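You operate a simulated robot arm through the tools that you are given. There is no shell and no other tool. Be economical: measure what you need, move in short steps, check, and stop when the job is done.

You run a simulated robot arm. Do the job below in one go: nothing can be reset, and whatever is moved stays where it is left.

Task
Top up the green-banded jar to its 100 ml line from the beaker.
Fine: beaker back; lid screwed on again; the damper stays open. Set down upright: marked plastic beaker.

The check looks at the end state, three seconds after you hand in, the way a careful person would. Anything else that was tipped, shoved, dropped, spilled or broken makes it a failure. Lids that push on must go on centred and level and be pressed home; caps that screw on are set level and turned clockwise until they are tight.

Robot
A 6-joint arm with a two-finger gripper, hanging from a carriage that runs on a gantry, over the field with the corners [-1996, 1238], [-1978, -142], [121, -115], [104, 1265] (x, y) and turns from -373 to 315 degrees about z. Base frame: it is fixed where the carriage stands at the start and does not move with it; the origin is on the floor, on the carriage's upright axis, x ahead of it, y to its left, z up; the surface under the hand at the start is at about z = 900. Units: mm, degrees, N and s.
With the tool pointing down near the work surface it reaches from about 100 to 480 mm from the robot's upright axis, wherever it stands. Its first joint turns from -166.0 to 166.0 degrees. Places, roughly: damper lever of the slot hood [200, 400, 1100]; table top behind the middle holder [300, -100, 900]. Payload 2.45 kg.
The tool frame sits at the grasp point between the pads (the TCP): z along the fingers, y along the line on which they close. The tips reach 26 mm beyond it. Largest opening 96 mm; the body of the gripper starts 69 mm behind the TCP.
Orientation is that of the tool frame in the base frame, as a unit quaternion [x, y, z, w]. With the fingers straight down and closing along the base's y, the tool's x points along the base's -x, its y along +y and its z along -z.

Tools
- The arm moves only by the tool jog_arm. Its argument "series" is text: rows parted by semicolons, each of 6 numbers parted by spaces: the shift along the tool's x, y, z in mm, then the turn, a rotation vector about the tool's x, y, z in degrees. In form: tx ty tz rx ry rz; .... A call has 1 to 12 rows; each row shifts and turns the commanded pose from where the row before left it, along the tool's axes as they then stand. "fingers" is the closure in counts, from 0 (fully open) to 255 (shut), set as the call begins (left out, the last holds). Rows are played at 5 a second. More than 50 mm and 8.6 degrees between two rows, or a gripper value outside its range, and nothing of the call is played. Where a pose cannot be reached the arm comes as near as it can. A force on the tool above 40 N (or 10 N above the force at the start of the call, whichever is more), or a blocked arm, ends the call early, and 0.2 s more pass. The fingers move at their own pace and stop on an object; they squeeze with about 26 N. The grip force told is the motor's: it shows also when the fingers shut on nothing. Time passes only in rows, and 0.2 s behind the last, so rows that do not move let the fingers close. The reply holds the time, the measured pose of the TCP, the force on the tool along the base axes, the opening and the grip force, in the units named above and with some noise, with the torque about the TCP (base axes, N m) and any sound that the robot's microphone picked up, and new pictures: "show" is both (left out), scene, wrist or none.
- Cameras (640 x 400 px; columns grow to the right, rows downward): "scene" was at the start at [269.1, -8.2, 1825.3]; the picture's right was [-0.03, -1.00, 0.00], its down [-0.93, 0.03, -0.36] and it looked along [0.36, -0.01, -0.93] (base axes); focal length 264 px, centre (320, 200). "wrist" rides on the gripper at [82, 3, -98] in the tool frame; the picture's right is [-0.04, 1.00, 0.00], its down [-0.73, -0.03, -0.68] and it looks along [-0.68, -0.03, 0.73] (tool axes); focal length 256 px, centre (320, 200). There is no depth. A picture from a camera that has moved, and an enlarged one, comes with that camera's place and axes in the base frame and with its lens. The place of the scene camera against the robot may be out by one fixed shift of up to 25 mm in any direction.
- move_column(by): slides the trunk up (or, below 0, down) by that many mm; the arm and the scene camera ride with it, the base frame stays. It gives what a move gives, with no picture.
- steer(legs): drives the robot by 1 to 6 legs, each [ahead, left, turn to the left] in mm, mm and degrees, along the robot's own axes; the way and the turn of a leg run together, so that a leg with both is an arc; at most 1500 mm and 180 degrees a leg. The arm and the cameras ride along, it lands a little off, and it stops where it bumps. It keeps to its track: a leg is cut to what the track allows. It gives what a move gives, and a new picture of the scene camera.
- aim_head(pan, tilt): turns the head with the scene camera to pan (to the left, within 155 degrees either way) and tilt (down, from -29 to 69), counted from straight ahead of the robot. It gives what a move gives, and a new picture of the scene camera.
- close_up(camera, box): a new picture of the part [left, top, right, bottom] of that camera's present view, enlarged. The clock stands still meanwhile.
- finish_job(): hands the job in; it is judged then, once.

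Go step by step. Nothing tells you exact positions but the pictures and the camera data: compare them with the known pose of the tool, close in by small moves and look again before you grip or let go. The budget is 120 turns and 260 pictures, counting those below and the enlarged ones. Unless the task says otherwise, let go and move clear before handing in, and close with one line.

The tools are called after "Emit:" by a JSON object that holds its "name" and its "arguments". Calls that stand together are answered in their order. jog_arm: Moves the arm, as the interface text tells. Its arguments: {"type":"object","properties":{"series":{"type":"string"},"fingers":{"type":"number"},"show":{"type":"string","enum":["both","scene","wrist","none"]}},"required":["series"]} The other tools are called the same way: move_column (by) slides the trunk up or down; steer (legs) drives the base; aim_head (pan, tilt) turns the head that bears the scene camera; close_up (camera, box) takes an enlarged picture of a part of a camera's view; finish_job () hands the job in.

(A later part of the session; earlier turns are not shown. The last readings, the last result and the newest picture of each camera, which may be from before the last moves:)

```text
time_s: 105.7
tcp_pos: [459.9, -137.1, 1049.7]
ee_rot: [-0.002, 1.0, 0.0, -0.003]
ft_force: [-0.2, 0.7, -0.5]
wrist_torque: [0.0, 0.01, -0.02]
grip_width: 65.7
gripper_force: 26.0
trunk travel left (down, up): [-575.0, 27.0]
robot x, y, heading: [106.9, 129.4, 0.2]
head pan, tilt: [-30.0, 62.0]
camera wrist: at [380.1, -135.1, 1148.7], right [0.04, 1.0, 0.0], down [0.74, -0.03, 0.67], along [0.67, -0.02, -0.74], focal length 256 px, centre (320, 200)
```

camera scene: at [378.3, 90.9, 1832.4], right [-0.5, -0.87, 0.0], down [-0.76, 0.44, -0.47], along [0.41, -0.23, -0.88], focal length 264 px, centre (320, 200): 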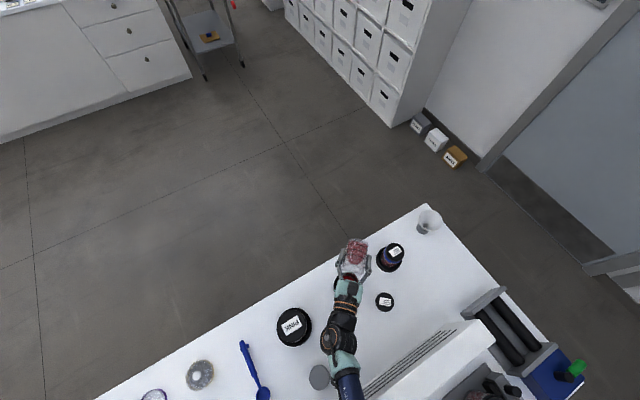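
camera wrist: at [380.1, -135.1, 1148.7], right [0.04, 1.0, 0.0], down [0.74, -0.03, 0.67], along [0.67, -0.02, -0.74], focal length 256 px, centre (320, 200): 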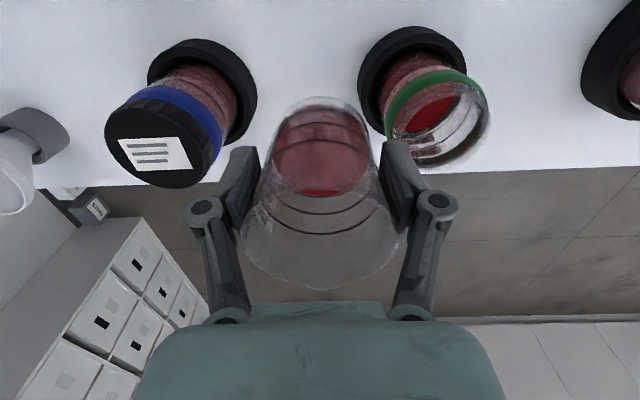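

The arm had clipped at its reach limit, so it's between the jars (no contact). I raise first, then draw back and aside for the side view.

Emit:
{"name": "jog_arm", "arguments": {"series": "0 0 -25 0 0 0; 0 0 -35 0 0 0; 36 0 0 0 0 0; 36 0 0 0 0 0; 36 0 0 0 0 0; 0 -40 0 0 0 0; 0 -40 0 0 0 0; 0 -20 20 0 0 0; 0 0 35 0 0 0; 0 0 0 0 0 0", "show": "wrist"}}

Emit:
{"name": "close_up", "arguments": {"camera": "wrist", "box": [440, 120, 560, 260]}}

```text
time_s: 107.9
tcp_pos: [352.9, -238.5, 1057.6]
ee_rot: [-0.003, 1.0, 0.0, -0.002]
ft_force: [-0.1, 0.9, -0.3]
wrist_torque: [0.0, 0.0, 0.01]
grip_width: 66.0
gripper_force: 26.4
trunk travel left (down, up): [-575.0, 27.0]
robot x, y, heading: [107.7, 128.6, -0.0]
head pan, tilt: [-30.0, 62.0]
camera wrist: at [272.7, -235.6, 1156.0], right [0.04, 1.0, 0.0], down [0.74, -0.03, 0.67], along [0.67, -0.02, -0.74], focal length 256 px, centre (320, 200)
```

wrist: 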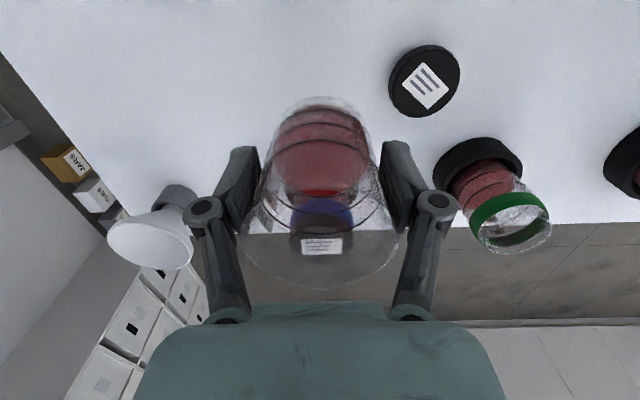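

```text
2.86 times, centred on (500, 190) of wrist
camera zoom: at [272.7, -235.6, 1156.0], right [0.04, 1.0, 0.0], down [0.74, -0.03, 0.67], along [0.67, -0.02, -0.74], focal length 731 px, centre (-194, 229)
```

zoom: 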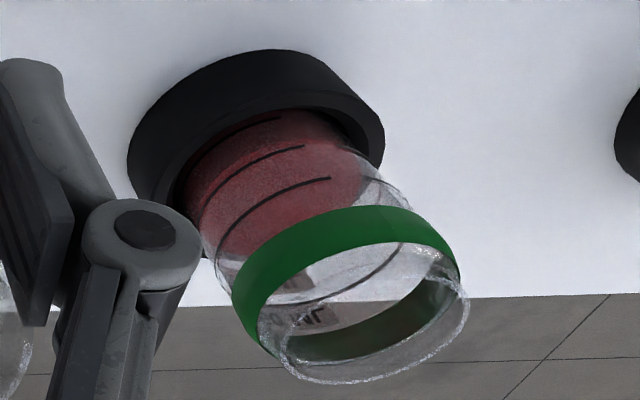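

Emit:
{"name": "close_up", "arguments": {"camera": "wrist", "box": [455, 150, 535, 220]}}

Emit:
{"name": "jog_arm", "arguments": {"series": "0 -30 0 0 0 0; 0 0 15 0 -7 0; 0 0 0 0 -7 0; 0 0 0 0 0 0", "show": "wrist"}}

Emit:
{"name": "close_up", "arguments": {"camera": "wrist", "box": [470, 80, 590, 220]}}

```text
5.71 times, centred on (495, 185) of wrist
camera zoom: at [272.7, -235.6, 1156.0], right [0.04, 1.0, 0.0], down [0.74, -0.03, 0.67], along [0.67, -0.02, -0.74], focal length 1463 px, centre (-680, 286)
```

zoom: 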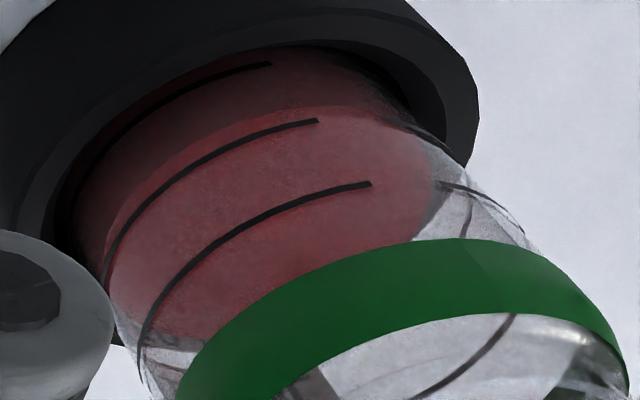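

```text
time_s: 108.9
tcp_pos: [352.4, -268.3, 1041.5]
ee_rot: [-0.002, 0.993, 0.0, 0.119]
ft_force: [-0.6, -0.5, -0.4]
wrist_torque: [0.03, 0.02, 0.0]
grip_width: 65.7
gripper_force: 25.6
trunk travel left (down, up): [-575.0, 27.0]
robot x, y, heading: [108.0, 128.6, -0.0]
head pan, tilt: [-30.0, 62.0]
camera wrist: at [251.1, -264.8, 1116.2], right [0.03, 1.0, 0.01], down [0.55, -0.03, 0.83], along [0.83, -0.02, -0.55], focal length 256 px, centre (320, 200)
```

wrist: 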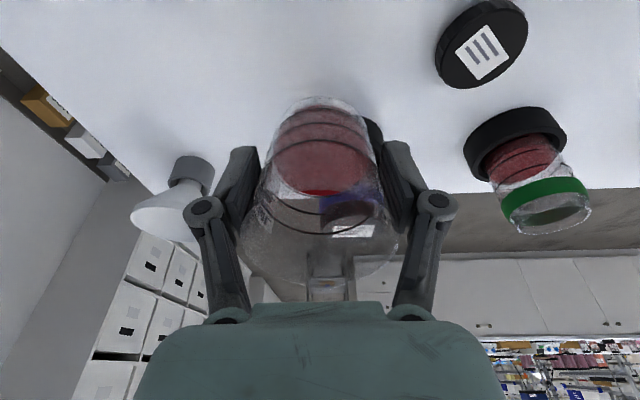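

```text
2.86 times, centred on (530, 150) of wrist
camera zoom: at [251.1, -264.8, 1116.2], right [0.03, 1.0, 0.01], down [0.55, -0.03, 0.83], along [0.83, -0.02, -0.55], focal length 731 px, centre (-280, 343)
```

zoom: 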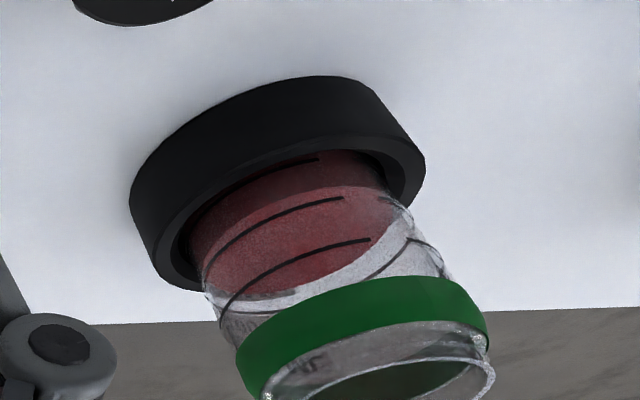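

The near-wall edge of the powder lies a little under the 100 ml line. One tighter zoom to quantify.

Emit:
{"name": "close_up", "arguments": {"camera": "wrist", "box": [485, 125, 565, 195]}}

```text
5.71 times, centred on (525, 160) of wrist
camera zoom: at [251.1, -264.8, 1116.2], right [0.03, 1.0, 0.01], down [0.55, -0.03, 0.83], along [0.83, -0.02, -0.55], focal length 1463 px, centre (-851, 429)
```

zoom: 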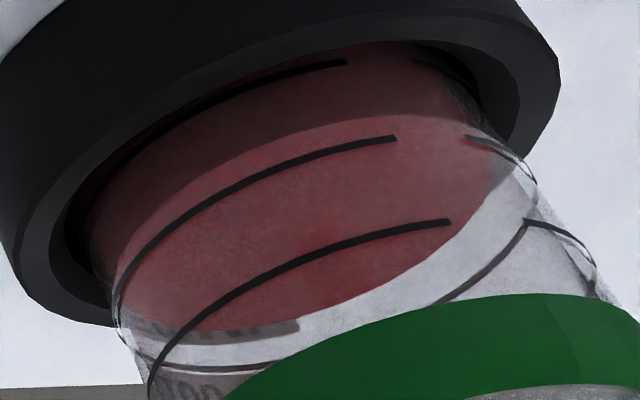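

Level reads about 84 ml from three comparisons; ~16 ml more needed, i.e. about 4° beyond the last 102°. I go back: upright, raise, re-yaw, then tilt to 40° at a reachable spot.

Emit:
{"name": "jog_arm", "arguments": {"series": "0 0 0 0 7 0; 0 0 0 0 7 0; 0 0 -25 0 0 0; 0 0 -25 0 0 0; 0 0 -25 0 0 0; 0 0 -25 0 0 0; -7 37 0 0 0 0; -7 37 0 0 0 0; -7 37 0 0 0 0; -7 37 0 0 0 0; 0 0 0 0 0 -8; 0 0 0 0 0 -8", "show": "none"}}

Emit:
{"name": "jog_arm", "arguments": {"series": "0 0 0 0 0 -8; 0 0 0 0 0 -8; 0 0 0 0 0 -8; 0 0 0 0 0 -8; 0 0 0 0 0 -8; 0 0 0 0 0 -8; 0 0 0 0 0 -8; 0 0 0 0 0 -8; 0 0 0 0 0 -8; 0 0 0 0 0 -8; 0 0 0 0 0 -8; 0 0 0 0 0 -8", "show": "none"}}

Emit:
{"name": "jog_arm", "arguments": {"series": "0 0 0 0 0 -8; 0 0 0 0 0 -8; 0 0 0 0 0 -7; 0 0 0 0 8 0; 0 0 0 0 8 0; 0 0 0 0 8 0; 0 0 0 0 8 0; 0 0 0 0 8 0; 0 0 0 0 0 0", "show": "wrist"}}

```text
time_s: 111.5
tcp_pos: [380.7, -120.6, 1140.7]
ee_rot: [-0.142, 0.99, 0.0, -0.004]
ft_force: [1.0, 0.4, 0.2]
wrist_torque: [0.0, 0.01, 0.0]
grip_width: 65.9
gripper_force: 26.0
trunk travel left (down, up): [-575.0, 27.0]
robot x, y, heading: [107.7, 131.5, 0.2]
head pan, tilt: [-30.0, 62.0]
```

```text
time_s: 114.1
tcp_pos: [380.1, -119.5, 1141.6]
ee_rot: [0.831, -0.557, -0.002, 0.001]
ft_force: [0.5, 1.0, -1.0]
wrist_torque: [0.0, 0.02, 0.01]
grip_width: 65.6
gripper_force: 26.5
trunk travel left (down, up): [-575.0, 27.0]
robot x, y, heading: [108.1, 128.9, -0.1]
head pan, tilt: [-30.0, 62.0]
```

```text
time_s: 116.1
tcp_pos: [400.5, -94.6, 1141.3]
ee_rot: [0.87, -0.357, 0.315, 0.131]
ft_force: [0.1, -0.1, -0.2]
wrist_torque: [0.0, 0.02, 0.01]
grip_width: 66.0
gripper_force: 26.0
out of reach, approached as far as the arm can: row 3
trunk travel left (down, up): [-575.0, 27.0]
robot x, y, heading: [111.6, 130.4, -0.2]
head pan, tilt: [-30.0, 62.0]
camera wrist: at [398.8, -96.3, 1268.3], right [-0.73, -0.69, -0.02], down [-0.69, 0.72, 0.05], along [-0.02, 0.05, -1.0], focal length 256 px, centre (320, 200)
```

wrist: 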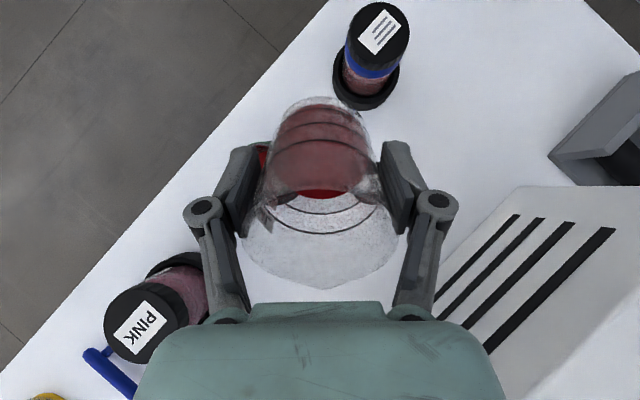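

Orientation matches the earlier pour pose. I move back over the jar, tilt to 80°, and lower exactly as before.

Emit:
{"name": "jog_arm", "arguments": {"series": "19.2 -21.5 16.1 0 0 0; 19.2 -21.5 16.1 0 0 0; 19.1 -21.5 16.1 0 0 0; 3.25 0 -3.25 0 5 0; 3.25 0 -3.25 0 5 0; 3.25 0 -3.25 0 5 0; 3.25 0 -3.25 0 5 0; 3.25 0 -3.25 0 5 0; 3.25 0 -3.25 0 5 0; 3.25 0 -3.25 0 5 0; 3.25 0 -3.25 0 5 0; 0 0 0 0 0 0", "show": "none"}}

Emit:
{"name": "jog_arm", "arguments": {"series": "-26 0 5.6 0 0 0; -26 0 5.6 0 0 0; -26 0 5.6 0 0 0; -24 0 4.2 0 0 0; 0 0 0 0 0 0"}}

Emit:
{"name": "close_up", "arguments": {"camera": "scene", "box": [310, 230, 390, 310]}}

```text
time_s: 118.7
tcp_pos: [494.9, -96.9, 1174.7]
ee_rot: [0.71, -0.29, 0.593, 0.245]
ft_force: [-0.2, 0.4, -1.6]
wrist_torque: [0.03, 0.01, 0.01]
grip_width: 65.9
gripper_force: 25.8
trunk travel left (down, up): [-575.0, 27.0]
robot x, y, heading: [108.4, 131.8, 0.0]
head pan, tilt: [-30.0, 62.0]
```

```text
time_s: 119.9
tcp_pos: [493.4, -96.1, 1067.6]
ee_rot: [0.71, -0.291, 0.592, 0.246]
ft_force: [0.0, -0.6, 0.2]
wrist_torque: [-0.01, 0.02, 0.01]
grip_width: 66.2
gripper_force: 25.8
trunk travel left (down, up): [-575.0, 27.0]
robot x, y, heading: [111.7, 128.6, 0.0]
head pan, tilt: [-30.0, 62.0]
camera scene: at [378.3, 90.9, 1832.4], right [-0.5, -0.87, 0.0], down [-0.76, 0.44, -0.47], along [0.41, -0.23, -0.88], focal length 264 px, centre (320, 200)
camera wrist: at [433.9, -41.2, 1165.8], right [-0.71, -0.7, -0.04], down [-0.55, 0.58, -0.6], along [0.44, -0.41, -0.8], focal length 256 px, centre (320, 200)
```

scene: 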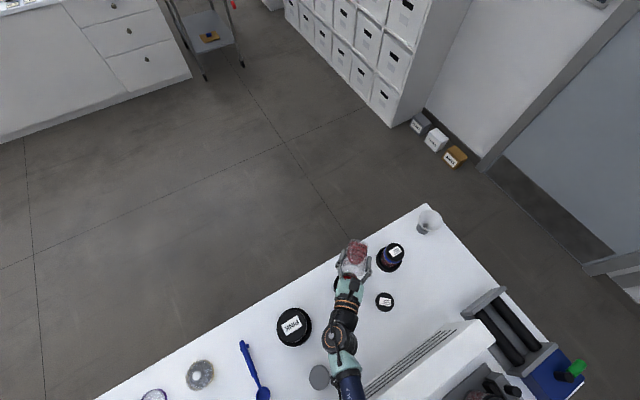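
wrist: 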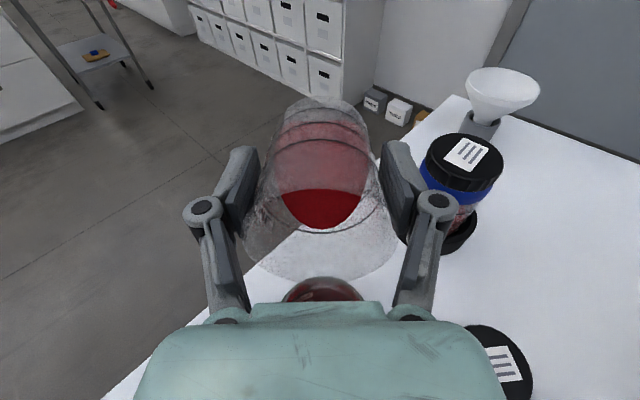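

```text
5.00 times, centred on (350, 270) of scene
camera zoom: at [378.3, 90.9, 1832.4], right [-0.5, -0.87, 0.0], down [-0.76, 0.44, -0.47], along [0.41, -0.23, -0.88], focal length 1319 px, centre (170, -150)
```

zoom: 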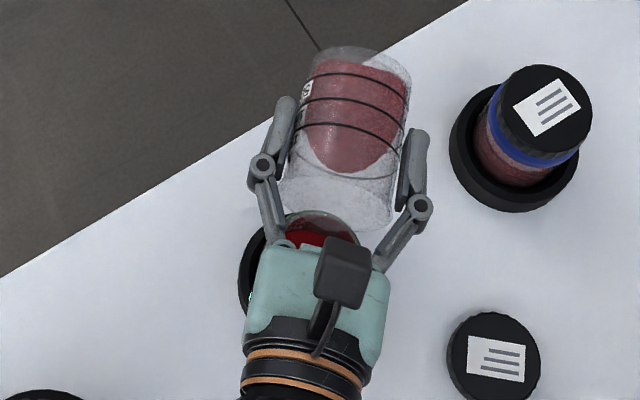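

Nearly identical pose (≈4 mm forward); I correct that and tilt to 101°, checking.

Emit:
{"name": "jog_arm", "arguments": {"series": "3.6 0 3.4 0 0 0; 1.95 0 -1.95 0 3 0; 1.95 0 -1.95 0 3 0; 1.95 0 -1.95 0 3 0; 1.95 0 -1.95 0 3 0; 1.95 0 -1.95 0 3 0; 1.3 0 -1.3 0 2 0; 1.3 0 -1.3 0 2 0; 1.3 0 -1.3 0 2 0; 0 0 0 0 0 0; 0 0 0 0 0 0", "show": "wrist"}}

Emit:
{"name": "close_up", "arguments": {"camera": "scene", "box": [310, 230, 390, 310]}}

```text
time_s: 122.3
tcp_pos: [488.1, -92.2, 1086.9]
ee_rot: [0.59, -0.241, 0.712, 0.295]
ft_force: [0.3, 0.2, -1.0]
wrist_torque: [0.02, 0.06, 0.0]
grip_width: 65.7
gripper_force: 25.5
trunk travel left (down, up): [-575.0, 27.0]
robot x, y, heading: [109.2, 131.2, -0.0]
head pan, tilt: [-30.0, 62.0]
camera wrist: at [407.8, -15.2, 1148.4], right [-0.7, -0.71, -0.04], down [-0.36, 0.39, -0.85], along [0.62, -0.58, -0.53], focal length 256 px, centre (320, 200)
```

wrist: 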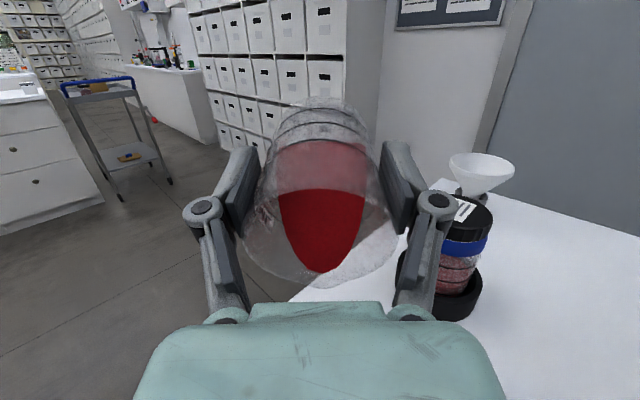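

```text
5.00 times, centred on (350, 270) of scene
camera zoom: at [378.3, 90.9, 1832.4], right [-0.5, -0.87, 0.0], down [-0.76, 0.44, -0.47], along [0.41, -0.23, -0.88], focal length 1319 px, centre (170, -150)
```

zoom: 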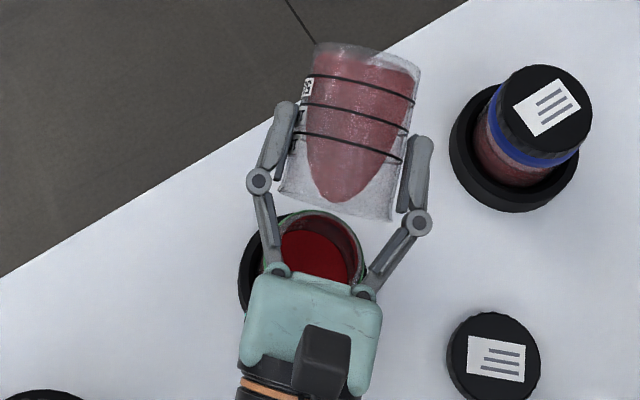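

No flow yet at 101°, as expected. Now 1° steps to 104.5°, then wait.

Emit:
{"name": "jog_arm", "arguments": {"series": "0.65 0 -0.65 0 1 0; 0.65 0 -0.65 0 1 0; 0.65 0 -0.65 0 1 0; 0.33 0 -0.33 0 0.5 0; 0 0 0 0 0 0; 0 0 0 0 0 0", "show": "wrist"}}

Emit:
{"name": "close_up", "arguments": {"camera": "scene", "box": [310, 230, 390, 310]}}

Emit:
{"name": "jog_arm", "arguments": {"series": "0 0 0 0 0 0; 0 0 0 0 0 0; 0 0 0 0 0 0; 0 0 0 0 0 0; 0 0 0 0 0 0; 0 0 0 0 0 0; 0 0 0 0 0 0", "show": "wrist"}}

```text
time_s: 123.7
tcp_pos: [485.9, -90.4, 1088.9]
ee_rot: [0.568, -0.232, 0.73, 0.302]
ft_force: [-0.2, -0.5, -1.1]
wrist_torque: [0.01, 0.0, 0.0]
grip_width: 66.0
gripper_force: 26.7
trunk travel left (down, up): [-575.0, 27.0]
robot x, y, heading: [108.7, 129.4, 0.4]
head pan, tilt: [-30.0, 62.0]
camera wrist: at [404.0, -10.7, 1142.9], right [-0.7, -0.72, -0.03], down [-0.32, 0.35, -0.88], along [0.64, -0.6, -0.48], focal length 256 px, centre (320, 200)
```

wrist: 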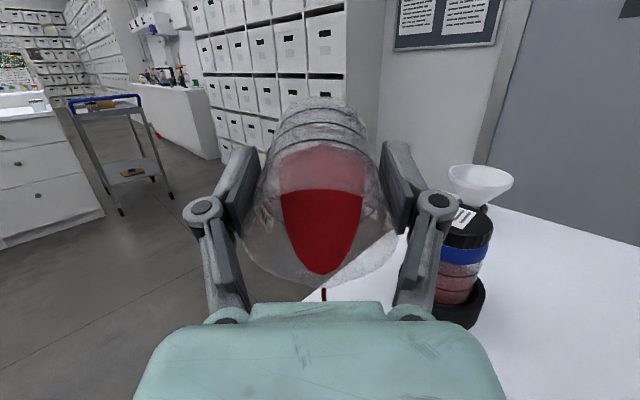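

```text
5.00 times, centred on (350, 270) of scene
camera zoom: at [378.3, 90.9, 1832.4], right [-0.5, -0.87, 0.0], down [-0.76, 0.44, -0.47], along [0.41, -0.23, -0.88], focal length 1319 px, centre (170, -150)
```

zoom: 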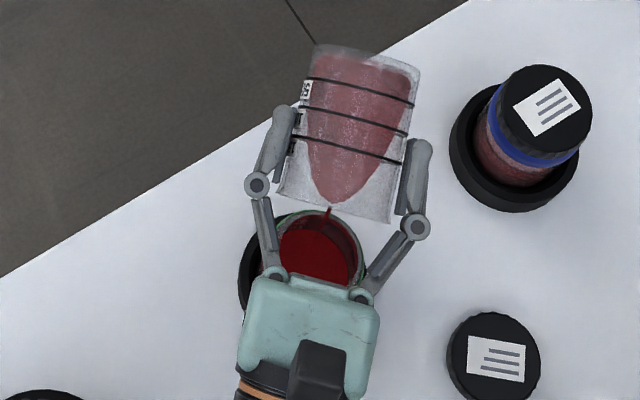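

```text
time_s: 125.3
tcp_pos: [486.6, -89.3, 1088.5]
ee_rot: [0.568, -0.233, 0.729, 0.302]
ft_force: [0.5, -0.1, -0.4]
wrist_torque: [0.0, 0.01, -0.01]
grip_width: 65.7
gripper_force: 25.6
trunk travel left (down, up): [-575.0, 27.0]
robot x, y, heading: [108.6, 130.2, 0.1]
head pan, tilt: [-30.0, 62.0]
camera wrist: at [404.0, -10.7, 1142.9], right [-0.7, -0.72, -0.03], down [-0.32, 0.35, -0.88], along [0.64, -0.6, -0.48], focal length 256 px, centre (320, 200)
```

wrist: 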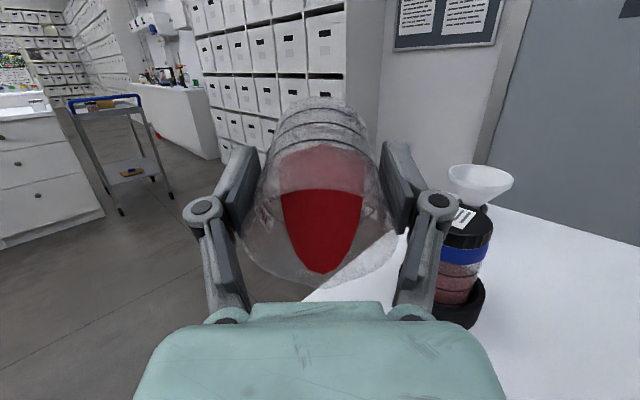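

Flow stopped by itself at 104.3° (≈ +10 ml by geometry). One degree more, wait, and then a side check.

Emit:
{"name": "jog_arm", "arguments": {"series": "0.33 0 -0.33 0 0.5 0; 0.33 0 -0.33 0 0.5 0; 0 0 0 0 0 0; 0 0 0 0 0 0; 0 0 0 0 0 0; 0 0 0 0 0 0; 0 0 0 0 0 0; 0 0 0 0 0 0; 0 0 0 0 0 0; 0 0 0 0 0 0", "show": "wrist"}}

Emit:
{"name": "jog_arm", "arguments": {"series": "-1.95 0 1.95 0 -3 0; -3.9 0 3.9 0 -6 0; -3.9 0 3.9 0 -6 0; -3.9 0 3.9 0 -6 0; 28 0 -3 0 0 0; 28 0 -3 0 0 0; 20 0 -2 0 0 0; 0 0 0 0 -8 0; 0 0 0 0 -8 0; 0 0 0 0 -8 0; 0 0 0 0 -8 0; 0 0 0 0 -8 0", "show": "wrist"}}

```text
time_s: 127.5
tcp_pos: [487.7, -89.5, 1089.8]
ee_rot: [0.562, -0.229, 0.735, 0.304]
ft_force: [0.7, -0.2, 0.1]
wrist_torque: [-0.02, 0.03, 0.05]
grip_width: 66.1
gripper_force: 25.7
trunk travel left (down, up): [-575.0, 27.0]
robot x, y, heading: [110.4, 127.6, -0.0]
head pan, tilt: [-30.0, 62.0]
camera wrist: at [403.0, -10.0, 1142.1], right [-0.7, -0.72, -0.03], down [-0.31, 0.34, -0.89], along [0.65, -0.61, -0.46], focal length 256 px, centre (320, 200)
```

wrist: 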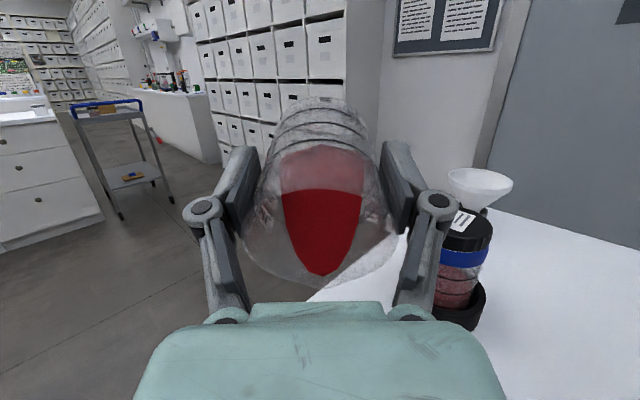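

```text
time_s: 130.1
tcp_pos: [496.6, -98.7, 1155.2]
ee_rot: [0.858, -0.351, 0.347, 0.144]
ft_force: [0.0, -0.1, -1.5]
wrist_torque: [-0.01, -0.02, 0.03]
grip_width: 65.7
gripper_force: 25.8
trunk travel left (down, up): [-575.0, 27.0]
robot x, y, heading: [110.5, 130.6, -0.3]
head pan, tilt: [-30.0, 62.0]
camera wrist: at [488.2, -94.1, 1281.2], right [-0.72, -0.69, -0.02], down [-0.69, 0.72, -0.02], along [0.03, 0.0, -1.0], focal length 256 px, centre (320, 200)
```

wrist: 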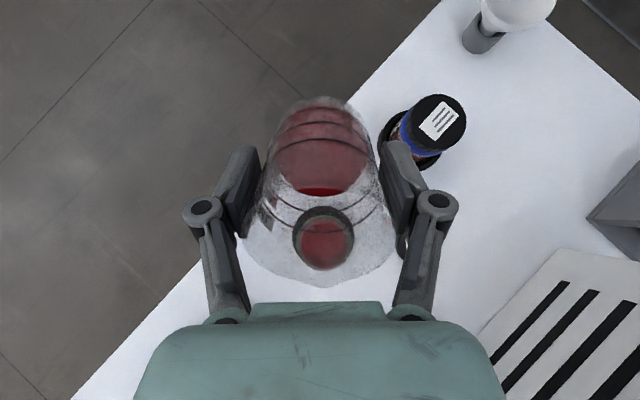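

Back away to the viewing spot: retract, right the beaker, re-yaw, and move beside.

Emit:
{"name": "jog_arm", "arguments": {"series": "-17.3 22.2 -16.7 0 0 0; -17.3 22.2 -16.7 0 0 0; -17.3 22.2 -16.7 0 0 0; 0 0 0 0 -8 0; 0 0 0 0 -8 0; 0 0 0 0 -8 0; 0 0 0 0 -8 0; 0 0 0 0 -8 0; 0 0 0 0 -4.3 0; 0 0 0 0 0 8; 0 0 0 0 0 8; 0 0 0 0 0 8", "show": "none"}}

Emit:
{"name": "jog_arm", "arguments": {"series": "0 0 0 0 0 8; 0 0 0 0 0 8; 0 0 0 0 0 8; 0 0 0 0 0 8; 0 0 0 0 0 8; 0 0 0 0 0 8; 0 0 0 0 0 8; 0 0 0 0 0 8; 0 0 0 0 0 8; 0 0 0 0 0 8; 0 0 0 0 0 8; 0 0 0 0 0 8", "show": "none"}}

Emit:
{"name": "jog_arm", "arguments": {"series": "0 0 0 0 0 8; 0 0 0 0 0 7; 12 -43 0 0 0 0; 12 -43 0 0 0 0; 12 -43 0 0 0 0; 12 -43 0 0 0 0; 0 0 0 0 0 0", "show": "wrist"}}

```text
time_s: 132.7
tcp_pos: [402.9, -93.4, 1148.0]
ee_rot: [0.825, -0.565, -0.001, 0.002]
ft_force: [-0.9, -0.8, -0.6]
wrist_torque: [-0.02, 0.03, 0.0]
grip_width: 65.9
gripper_force: 26.4
out of reach, approached as far as the arm can: row 9
trunk travel left (down, up): [-575.0, 27.0]
robot x, y, heading: [108.8, 131.8, 0.1]
head pan, tilt: [-30.0, 62.0]
```

```text
time_s: 135.3
tcp_pos: [402.1, -93.6, 1148.0]
ee_rot: [-0.132, 0.991, -0.001, -0.002]
ft_force: [-0.8, 0.2, -0.8]
wrist_torque: [-0.02, -0.01, -0.02]
grip_width: 65.9
gripper_force: 26.6
trunk travel left (down, up): [-575.0, 27.0]
robot x, y, heading: [106.7, 130.9, 0.1]
head pan, tilt: [-30.0, 62.0]
```

```text
time_s: 136.9
tcp_pos: [355.0, -266.6, 1148.6]
ee_rot: [-0.002, 1.0, -0.002, -0.002]
ft_force: [-0.4, 0.0, -0.7]
wrist_torque: [-0.04, 0.03, -0.04]
grip_width: 66.1
gripper_force: 25.4
trunk travel left (down, up): [-575.0, 27.0]
robot x, y, heading: [108.7, 135.3, 0.0]
head pan, tilt: [-30.0, 62.0]
camera wrist: at [274.9, -262.9, 1247.0], right [0.04, 1.0, 0.0], down [0.74, -0.02, 0.68], along [0.68, -0.03, -0.74], focal length 256 px, centre (320, 200)
```

wrist: 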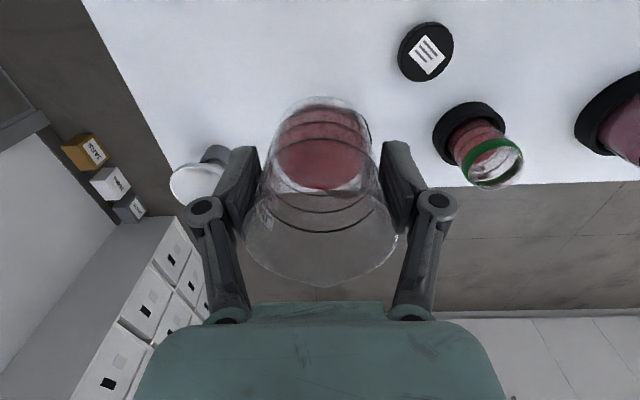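

Emit:
{"name": "jog_arm", "arguments": {"series": "0 0 25 0 0 0; 0 0 30 0 0 0; 0 0 30 0 0 0; 0 0 22 0 -7 0; 0 0 0 0 -7 0; 0 0 0 0 0 0", "show": "wrist"}}

Emit:
{"name": "close_up", "arguments": {"camera": "wrist", "box": [480, 120, 560, 190]}}

```text
time_s: 138.3
tcp_pos: [355.0, -266.0, 1042.4]
ee_rot: [-0.002, 0.993, -0.001, 0.121]
ft_force: [0.3, 0.2, -0.5]
wrist_torque: [-0.03, -0.04, 0.0]
grip_width: 65.8
gripper_force: 26.4
trunk travel left (down, up): [-575.0, 27.0]
robot x, y, heading: [108.2, 132.3, 0.1]
head pan, tilt: [-30.0, 62.0]
camera wrist: at [252.9, -262.2, 1118.4], right [0.03, 1.0, 0.01], down [0.55, -0.02, 0.84], along [0.83, -0.03, -0.55], focal length 256 px, centre (320, 200)
```

wrist: 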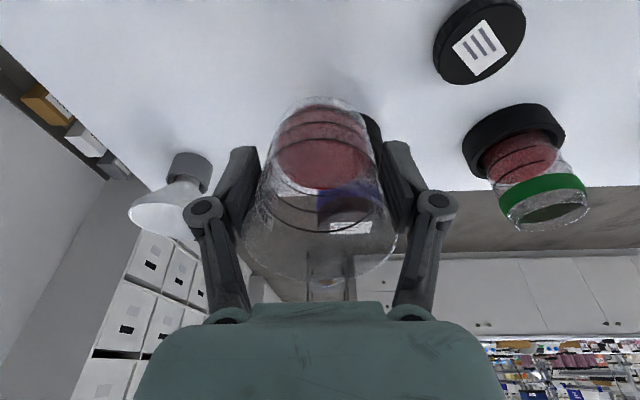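

```text
5.71 times, centred on (520, 155) of wrist
camera zoom: at [252.9, -262.2, 1118.4], right [0.03, 1.0, 0.01], down [0.55, -0.02, 0.84], along [0.83, -0.03, -0.55], focal length 1463 px, centre (-823, 457)
```

zoom: 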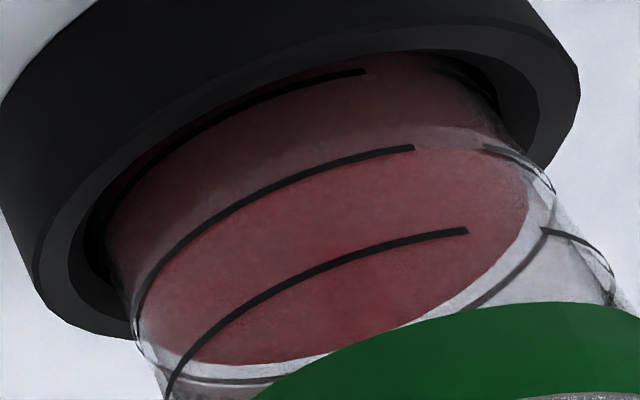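

Emit:
{"name": "close_up", "arguments": {"camera": "wrist", "box": [495, 128, 535, 163]}}

Emit:
{"name": "close_up", "arguments": {"camera": "wrist", "box": [494, 165, 534, 195]}}

```text
11.43 times, centred on (515, 146) of wrist
camera zoom: at [252.9, -262.2, 1118.4], right [0.03, 1.0, 0.01], down [0.55, -0.02, 0.84], along [0.83, -0.03, -0.55], focal length 2926 px, centre (-1909, 823)
```

zoom: 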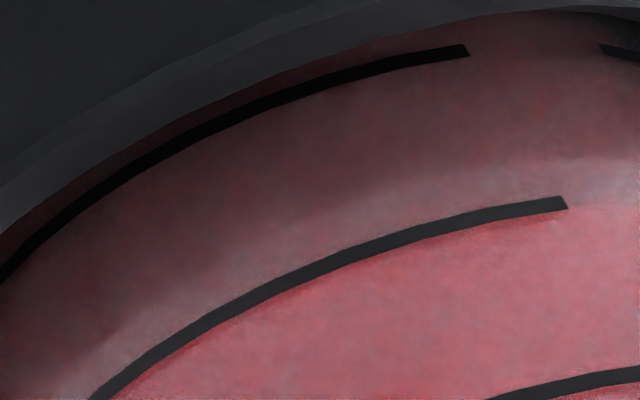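

```text
13.33 times, centred on (514, 180) of wrist
camera zoom: at [252.9, -262.2, 1118.4], right [0.03, 1.0, 0.01], down [0.55, -0.02, 0.84], along [0.83, -0.03, -0.55], focal length 3413 px, centre (-2267, 467)
```

zoom: 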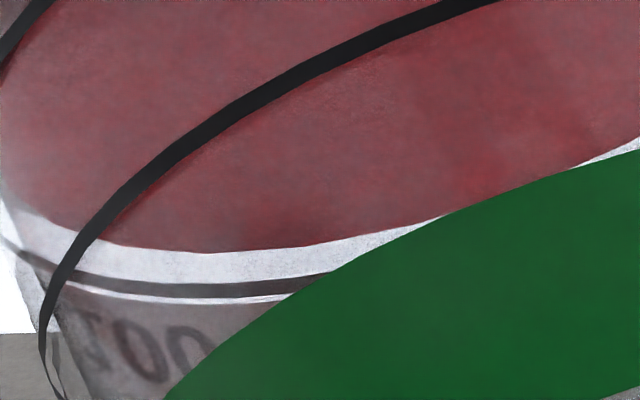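

Accounting for wall thickness, the level is now ≈ 95 ml (just under the line). About 1.5° more will finish it; I repeat the same path.

Emit:
{"name": "jog_arm", "arguments": {"series": "0 0 0 0 7 0; 0 0 0 0 7 0; 0 0 -25 0 0 0; 0 0 -25 0 0 0; 0 0 -25 0 0 0; 0 0 -25 0 0 0; -7 37 0 0 0 0; -7 37 0 0 0 0; -7 37 0 0 0 0; -7 37 0 0 0 0; 0 0 0 0 0 -8; 0 0 0 0 0 -8", "show": "none"}}

Emit:
{"name": "jog_arm", "arguments": {"series": "0 0 0 0 0 -8; 0 0 0 0 0 -8; 0 0 0 0 0 -8; 0 0 0 0 0 -8; 0 0 0 0 0 -8; 0 0 0 0 0 -8; 0 0 0 0 0 -8; 0 0 0 0 0 -8; 0 0 0 0 0 -8; 0 0 0 0 0 -8; 0 0 0 0 0 -8; 0 0 0 0 0 -8", "show": "none"}}

Emit:
{"name": "jog_arm", "arguments": {"series": "0 0 0 0 0 -8; 0 0 0 0 0 -8; 0 0 0 0 0 -7; 0 0 0 0 8 0; 0 0 0 0 8 0; 0 0 0 0 8 0; 0 0 0 0 8 0; 0 0 0 0 8 0; 0 0 0 0 0 0", "show": "none"}}

```text
time_s: 140.9
tcp_pos: [382.1, -118.6, 1143.4]
ee_rot: [-0.142, 0.99, -0.002, -0.002]
ft_force: [-0.7, 0.4, -0.6]
wrist_torque: [-0.02, -0.03, 0.01]
grip_width: 66.2
gripper_force: 26.2
trunk travel left (down, up): [-575.0, 27.0]
robot x, y, heading: [111.7, 129.0, 0.0]
head pan, tilt: [-30.0, 62.0]
```

```text
time_s: 143.5
tcp_pos: [382.6, -117.2, 1140.1]
ee_rot: [0.831, -0.556, 0.0, 0.002]
ft_force: [0.0, 0.1, -0.7]
wrist_torque: [-0.01, 0.01, 0.0]
grip_width: 65.9
gripper_force: 26.0
trunk travel left (down, up): [-575.0, 27.0]
robot x, y, heading: [107.2, 127.7, 0.3]
head pan, tilt: [-30.0, 62.0]
```

```text
time_s: 145.5
tcp_pos: [400.8, -95.3, 1140.0]
ee_rot: [0.869, -0.356, 0.317, 0.132]
ft_force: [0.7, 0.0, -1.6]
wrist_torque: [-0.01, 0.01, 0.01]
grip_width: 65.9
gripper_force: 25.9
out of reach, approached as far as the arm can: row 3
trunk travel left (down, up): [-575.0, 27.0]
robot x, y, heading: [107.9, 129.3, -0.3]
head pan, tilt: [-30.0, 62.0]
```

Same pose as before. Move over the jar, tilt to 80°, lower.

Emit:
{"name": "jog_arm", "arguments": {"series": "19.2 -21.5 16.1 0 0 0; 19.2 -21.5 16.1 0 0 0; 19.1 -21.5 16.1 0 0 0; 3.25 0 -3.25 0 5 0; 3.25 0 -3.25 0 5 0; 3.25 0 -3.25 0 5 0; 3.25 0 -3.25 0 5 0; 3.25 0 -3.25 0 5 0; 3.25 0 -3.25 0 5 0; 3.25 0 -3.25 0 5 0; 3.25 0 -3.25 0 5 0; 0 0 0 0 0 0", "show": "none"}}

Emit:
{"name": "jog_arm", "arguments": {"series": "-26 0 5.6 0 0 0; -26 0 5.6 0 0 0; -26 0 5.6 0 0 0; -24 0 4.2 0 0 0; 3.6 0 3.4 0 0 0; 1.95 0 -1.95 0 3 0; 1.95 0 -1.95 0 3 0; 1.95 0 -1.95 0 3 0; 1.95 0 -1.95 0 3 0; 1.95 0 -1.95 0 3 0; 1.95 0 -1.95 0 3 0; 0 0 0 0 0 0"}}

Emit:
{"name": "close_up", "arguments": {"camera": "scene", "box": [310, 230, 390, 310]}}

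```text
time_s: 148.1
tcp_pos: [493.7, -95.3, 1175.1]
ee_rot: [0.709, -0.29, 0.594, 0.246]
ft_force: [0.5, -0.3, 0.3]
wrist_torque: [0.04, -0.05, -0.01]
grip_width: 66.1
gripper_force: 25.8
trunk travel left (down, up): [-575.0, 27.0]
robot x, y, heading: [111.8, 129.3, 0.2]
head pan, tilt: [-30.0, 62.0]
```

```text
time_s: 150.7
tcp_pos: [491.1, -94.1, 1086.3]
ee_rot: [0.608, -0.248, 0.697, 0.288]
ft_force: [1.8, 0.0, -0.4]
wrist_torque: [0.02, 0.04, -0.04]
grip_width: 65.8
gripper_force: 26.4
trunk travel left (down, up): [-575.0, 27.0]
robot x, y, heading: [109.3, 129.5, -0.0]
head pan, tilt: [-30.0, 62.0]
camera scene: at [378.3, 90.9, 1832.4], right [-0.5, -0.87, 0.0], down [-0.76, 0.44, -0.47], along [0.41, -0.23, -0.88], focal length 264 px, centre (320, 200)
camera wrist: at [412.7, -20.0, 1152.8], right [-0.7, -0.71, -0.04], down [-0.39, 0.42, -0.82], along [0.6, -0.56, -0.57], focal length 256 px, centre (320, 200)
```

scene: 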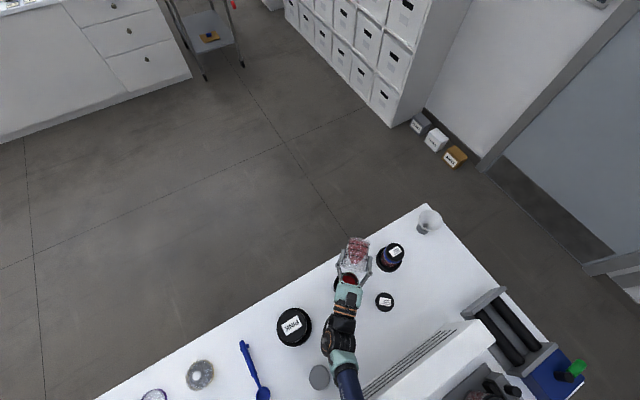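
wrist: 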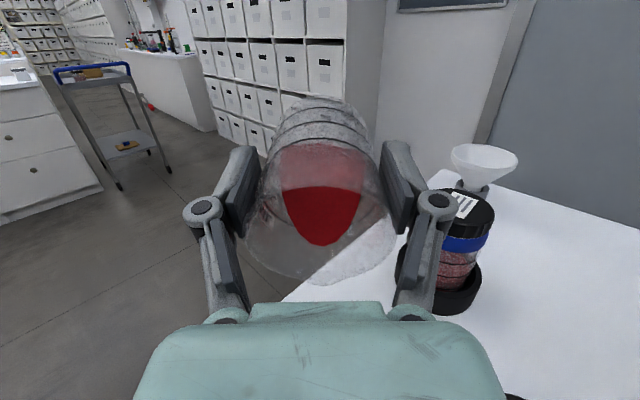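

```text
5.00 times, centred on (350, 270) of scene
camera zoom: at [378.3, 90.9, 1832.4], right [-0.5, -0.87, 0.0], down [-0.76, 0.44, -0.47], along [0.41, -0.23, -0.88], focal length 1319 px, centre (170, -150)
```

zoom: 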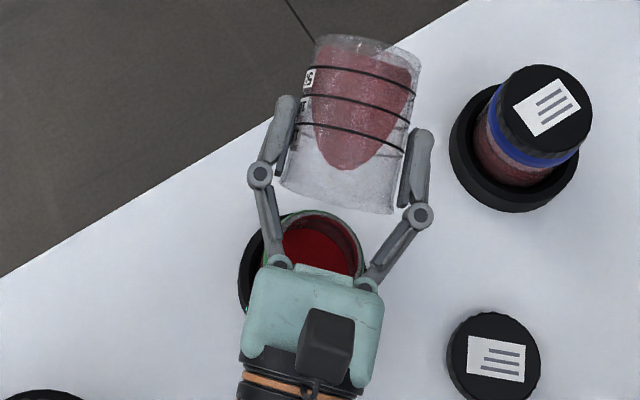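

Spout is ~4 mm further back than in the first pour; I shift it 4 mm toward the jar centre and tilt on to 105.5°.

Emit:
{"name": "jog_arm", "arguments": {"series": "0.6 0 -4 0 0 0; 1.3 0 -1.3 0 2 0; 1.3 0 -1.3 0 2 0; 1.3 0 -1.3 0 2 0; 0.98 0 -0.98 0 1.5 0; 0 0 0 0 0 0; 0 0 0 0 0 0", "show": "wrist"}}

Emit:
{"name": "close_up", "arguments": {"camera": "scene", "box": [310, 230, 390, 310]}}

```text
time_s: 152.3
tcp_pos: [483.3, -87.7, 1089.8]
ee_rot: [0.56, -0.229, 0.736, 0.305]
ft_force: [0.3, -0.2, 0.0]
wrist_torque: [0.0, 0.04, 0.05]
grip_width: 65.6
gripper_force: 26.0
trunk travel left (down, up): [-575.0, 27.0]
robot x, y, heading: [111.0, 128.0, -0.1]
head pan, tilt: [-30.0, 62.0]
camera wrist: at [399.6, -8.2, 1142.5], right [-0.7, -0.72, -0.03], down [-0.31, 0.34, -0.89], along [0.65, -0.61, -0.46], focal length 256 px, centre (320, 200)
```

wrist: 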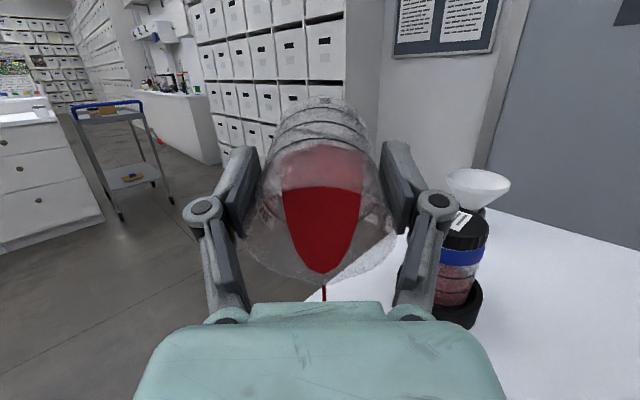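

```text
5.00 times, centred on (350, 270) of scene
camera zoom: at [378.3, 90.9, 1832.4], right [-0.5, -0.87, 0.0], down [-0.76, 0.44, -0.47], along [0.41, -0.23, -0.88], focal length 1319 px, centre (170, -150)
```

zoom: 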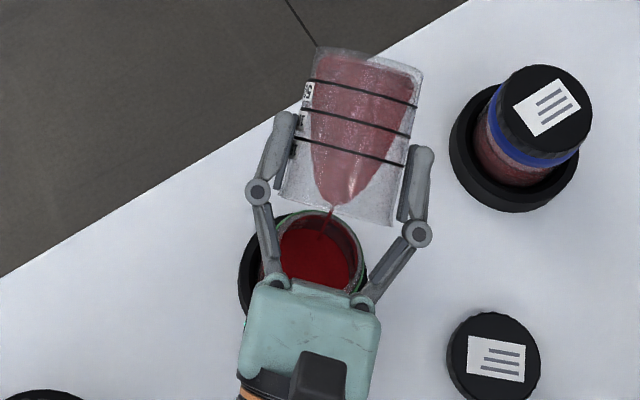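

Stream is landing inside the jar. Add the last 1.1° and let it run out.

Emit:
{"name": "jog_arm", "arguments": {"series": "0.36 0 -0.36 0 0.55 0; 0.36 0 -0.36 0 0.55 0; 0 0 0 0 0 0; 0 0 0 0 0 0; 0 0 0 0 0 0; 0 0 0 0 0 0; 0 0 0 0 0 0; 0 0 0 0 0 0; 0 0 0 0 0 0; 0 0 0 0 0 0", "show": "wrist"}}

Emit:
{"name": "jog_arm", "arguments": {"series": "-1.95 0 1.95 0 -3 0; -3.9 0 3.9 0 -6 0; -3.9 0 3.9 0 -6 0; -3.9 0 3.9 0 -6 0; 28 0 -3 0 0 0; 28 0 -3 0 0 0; 20 0 -2 0 0 0; 0 0 0 0 -8 0; 0 0 0 0 -8 0; 0 0 0 0 -8 0; 0 0 0 0 -8 0; 0 0 0 0 -8 0", "show": "wrist"}}

```text
time_s: 154.5
tcp_pos: [483.0, -87.4, 1090.6]
ee_rot: [0.553, -0.226, 0.741, 0.307]
ft_force: [0.0, -0.3, -0.2]
wrist_torque: [0.03, -0.01, 0.02]
grip_width: 65.9
gripper_force: 25.9
trunk travel left (down, up): [-575.0, 27.0]
robot x, y, heading: [108.0, 125.0, -0.3]
head pan, tilt: [-30.0, 62.0]
camera wrist: at [398.5, -6.7, 1140.7], right [-0.7, -0.72, -0.03], down [-0.3, 0.33, -0.9], along [0.66, -0.61, -0.44], focal length 256 px, centre (320, 200)
```

wrist: 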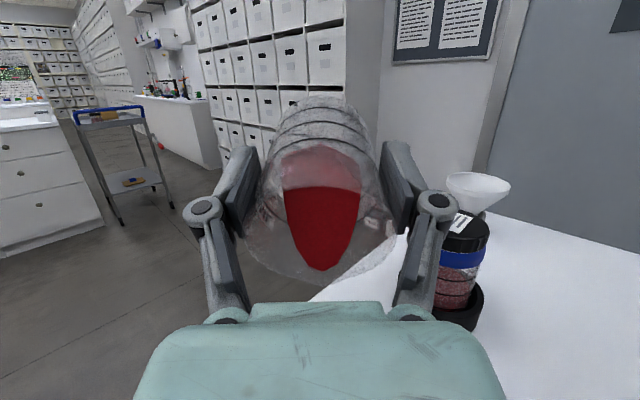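

```text
time_s: 157.1
tcp_pos: [493.3, -95.7, 1157.2]
ee_rot: [0.853, -0.351, 0.357, 0.149]
ft_force: [-0.4, 0.1, -0.5]
wrist_torque: [0.0, 0.0, 0.03]
grip_width: 66.0
gripper_force: 26.2
trunk travel left (down, up): [-575.0, 27.0]
robot x, y, heading: [107.6, 129.4, -0.1]
head pan, tilt: [-30.0, 62.0]
camera wrist: at [483.4, -88.1, 1283.3], right [-0.72, -0.69, -0.02], down [-0.69, 0.72, -0.05], along [0.05, -0.02, -1.0], focal length 256 px, centre (320, 200)
```

wrist: 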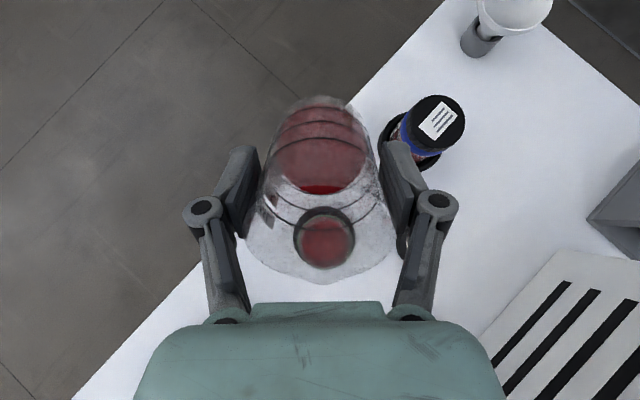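

Now back to the viewing spot to verify the level.

Emit:
{"name": "jog_arm", "arguments": {"series": "-17 22.2 -17 0 0 0; -17 22.2 -17 0 0 0; -17 22.2 -17 0 0 0; 0 0 0 0 -8 0; 0 0 0 0 -8 0; 0 0 0 0 -8 0; 0 0 0 0 -8 0; 0 0 0 0 -8 0; 0 0 0 0 -5.7 0; 0 0 0 0 0 8; 0 0 0 0 0 8; 0 0 0 0 0 8", "show": "none"}}

Emit:
{"name": "jog_arm", "arguments": {"series": "0 0 0 0 0 8; 0 0 0 0 0 8; 0 0 0 0 0 8; 0 0 0 0 0 8; 0 0 0 0 0 8; 0 0 0 0 0 8; 0 0 0 0 0 8; 0 0 0 0 0 8; 0 0 0 0 0 8; 0 0 0 0 0 8; 0 0 0 0 0 8; 0 0 0 0 0 8", "show": "none"}}

Emit:
{"name": "jog_arm", "arguments": {"series": "0 0 0 0 0 8; 0 0 0 0 0 7; 12 -43 0 0 0 0; 12 -43 0 0 0 0; 12 -43 0 0 0 0; 12 -43 0 0 0 0; 0 0 25 0 0 0; 0 0 30 0 0 0; 0 0 30 0 0 0; 0 0 22 0 -7 0; 0 0 0 0 -7 0; 0 0 0 0 0 0", "show": "wrist"}}

Emit:
{"name": "close_up", "arguments": {"camera": "wrist", "box": [480, 120, 560, 190]}}

```text
time_s: 159.7
tcp_pos: [398.9, -91.3, 1147.3]
ee_rot: [0.824, -0.566, 0.0, 0.002]
ft_force: [0.0, 0.4, -1.2]
wrist_torque: [-0.02, 0.0, 0.01]
grip_width: 65.8
gripper_force: 26.6
out of reach, approached as far as the arm can: row 9
trunk travel left (down, up): [-575.0, 27.0]
robot x, y, heading: [110.9, 128.8, 0.2]
head pan, tilt: [-30.0, 62.0]
```

```text
time_s: 162.3
tcp_pos: [397.2, -91.8, 1147.6]
ee_rot: [-0.131, 0.991, -0.001, -0.001]
ft_force: [0.4, 0.2, -1.2]
wrist_torque: [0.0, 0.05, -0.01]
grip_width: 66.1
gripper_force: 26.0
trunk travel left (down, up): [-575.0, 27.0]
robot x, y, heading: [108.4, 130.4, 0.0]
head pan, tilt: [-30.0, 62.0]
```

```text
time_s: 164.9
tcp_pos: [349.7, -263.5, 1041.3]
ee_rot: [-0.003, 0.993, 0.0, 0.12]
ft_force: [0.2, 0.9, -1.6]
wrist_torque: [0.0, 0.02, 0.0]
grip_width: 65.7
gripper_force: 26.1
trunk travel left (down, up): [-575.0, 27.0]
robot x, y, heading: [110.5, 132.6, -0.1]
head pan, tilt: [-30.0, 62.0]
camera wrist: at [249.1, -261.4, 1116.4], right [0.03, 1.0, 0.01], down [0.55, -0.03, 0.83], along [0.83, -0.02, -0.55], focal length 256 px, centre (320, 200)
```

wrist: 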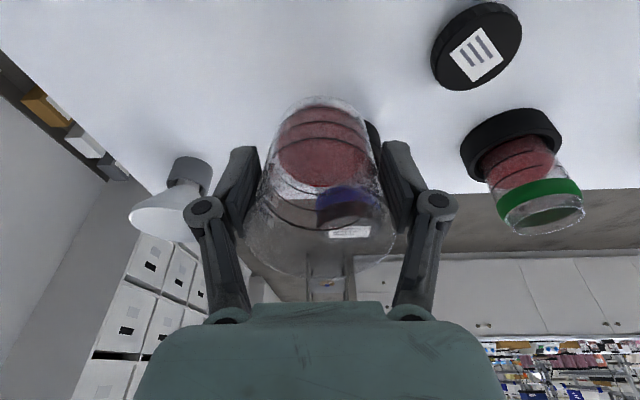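

```text
5.71 times, centred on (520, 155) of wrist
camera zoom: at [249.1, -261.4, 1116.4], right [0.03, 1.0, 0.01], down [0.55, -0.03, 0.83], along [0.83, -0.02, -0.55], focal length 1463 px, centre (-823, 457)
```

zoom: 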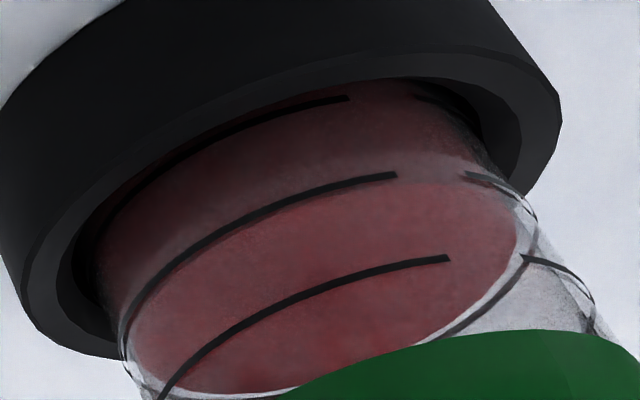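

Emit:
{"name": "close_up", "arguments": {"camera": "wrist", "box": [492, 168, 532, 198]}}

Emit:
{"name": "close_up", "arguments": {"camera": "wrist", "box": [495, 135, 535, 170]}}

Emit:
{"name": "close_up", "arguments": {"camera": "wrist", "box": [535, 140, 565, 170]}}

```text
13.33 times, centred on (512, 183) of wrist
camera zoom: at [249.1, -261.4, 1116.4], right [0.03, 1.0, 0.01], down [0.55, -0.03, 0.83], along [0.83, -0.02, -0.55], focal length 3413 px, centre (-2240, 427)
```

zoom: 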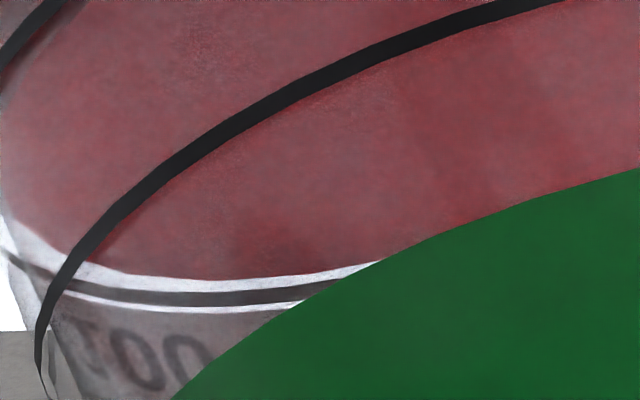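

```text
11.43 times, centred on (515, 152) of wrist
camera zoom: at [249.1, -261.4, 1116.4], right [0.03, 1.0, 0.01], down [0.55, -0.03, 0.83], along [0.83, -0.02, -0.55], focal length 2926 px, centre (-1909, 743)
```

zoom: 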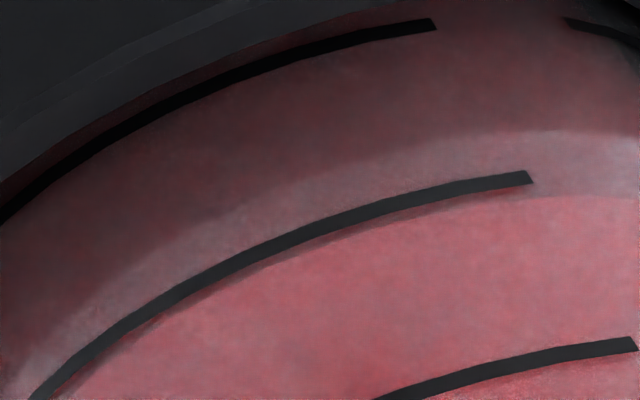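

```text
13.33 times, centred on (550, 155) of wrist
camera zoom: at [249.1, -261.4, 1116.4], right [0.03, 1.0, 0.01], down [0.55, -0.03, 0.83], along [0.83, -0.02, -0.55], focal length 3413 px, centre (-2747, 800)
```

zoom: 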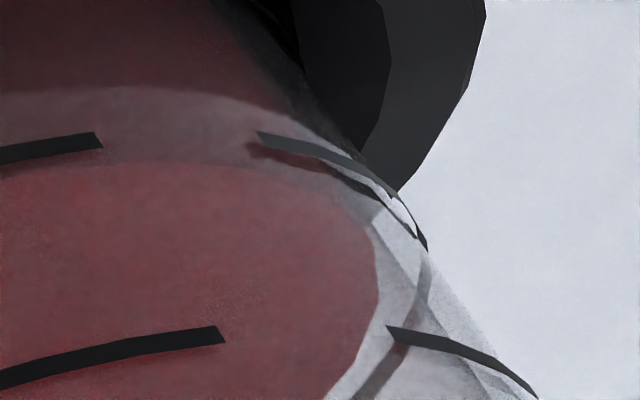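

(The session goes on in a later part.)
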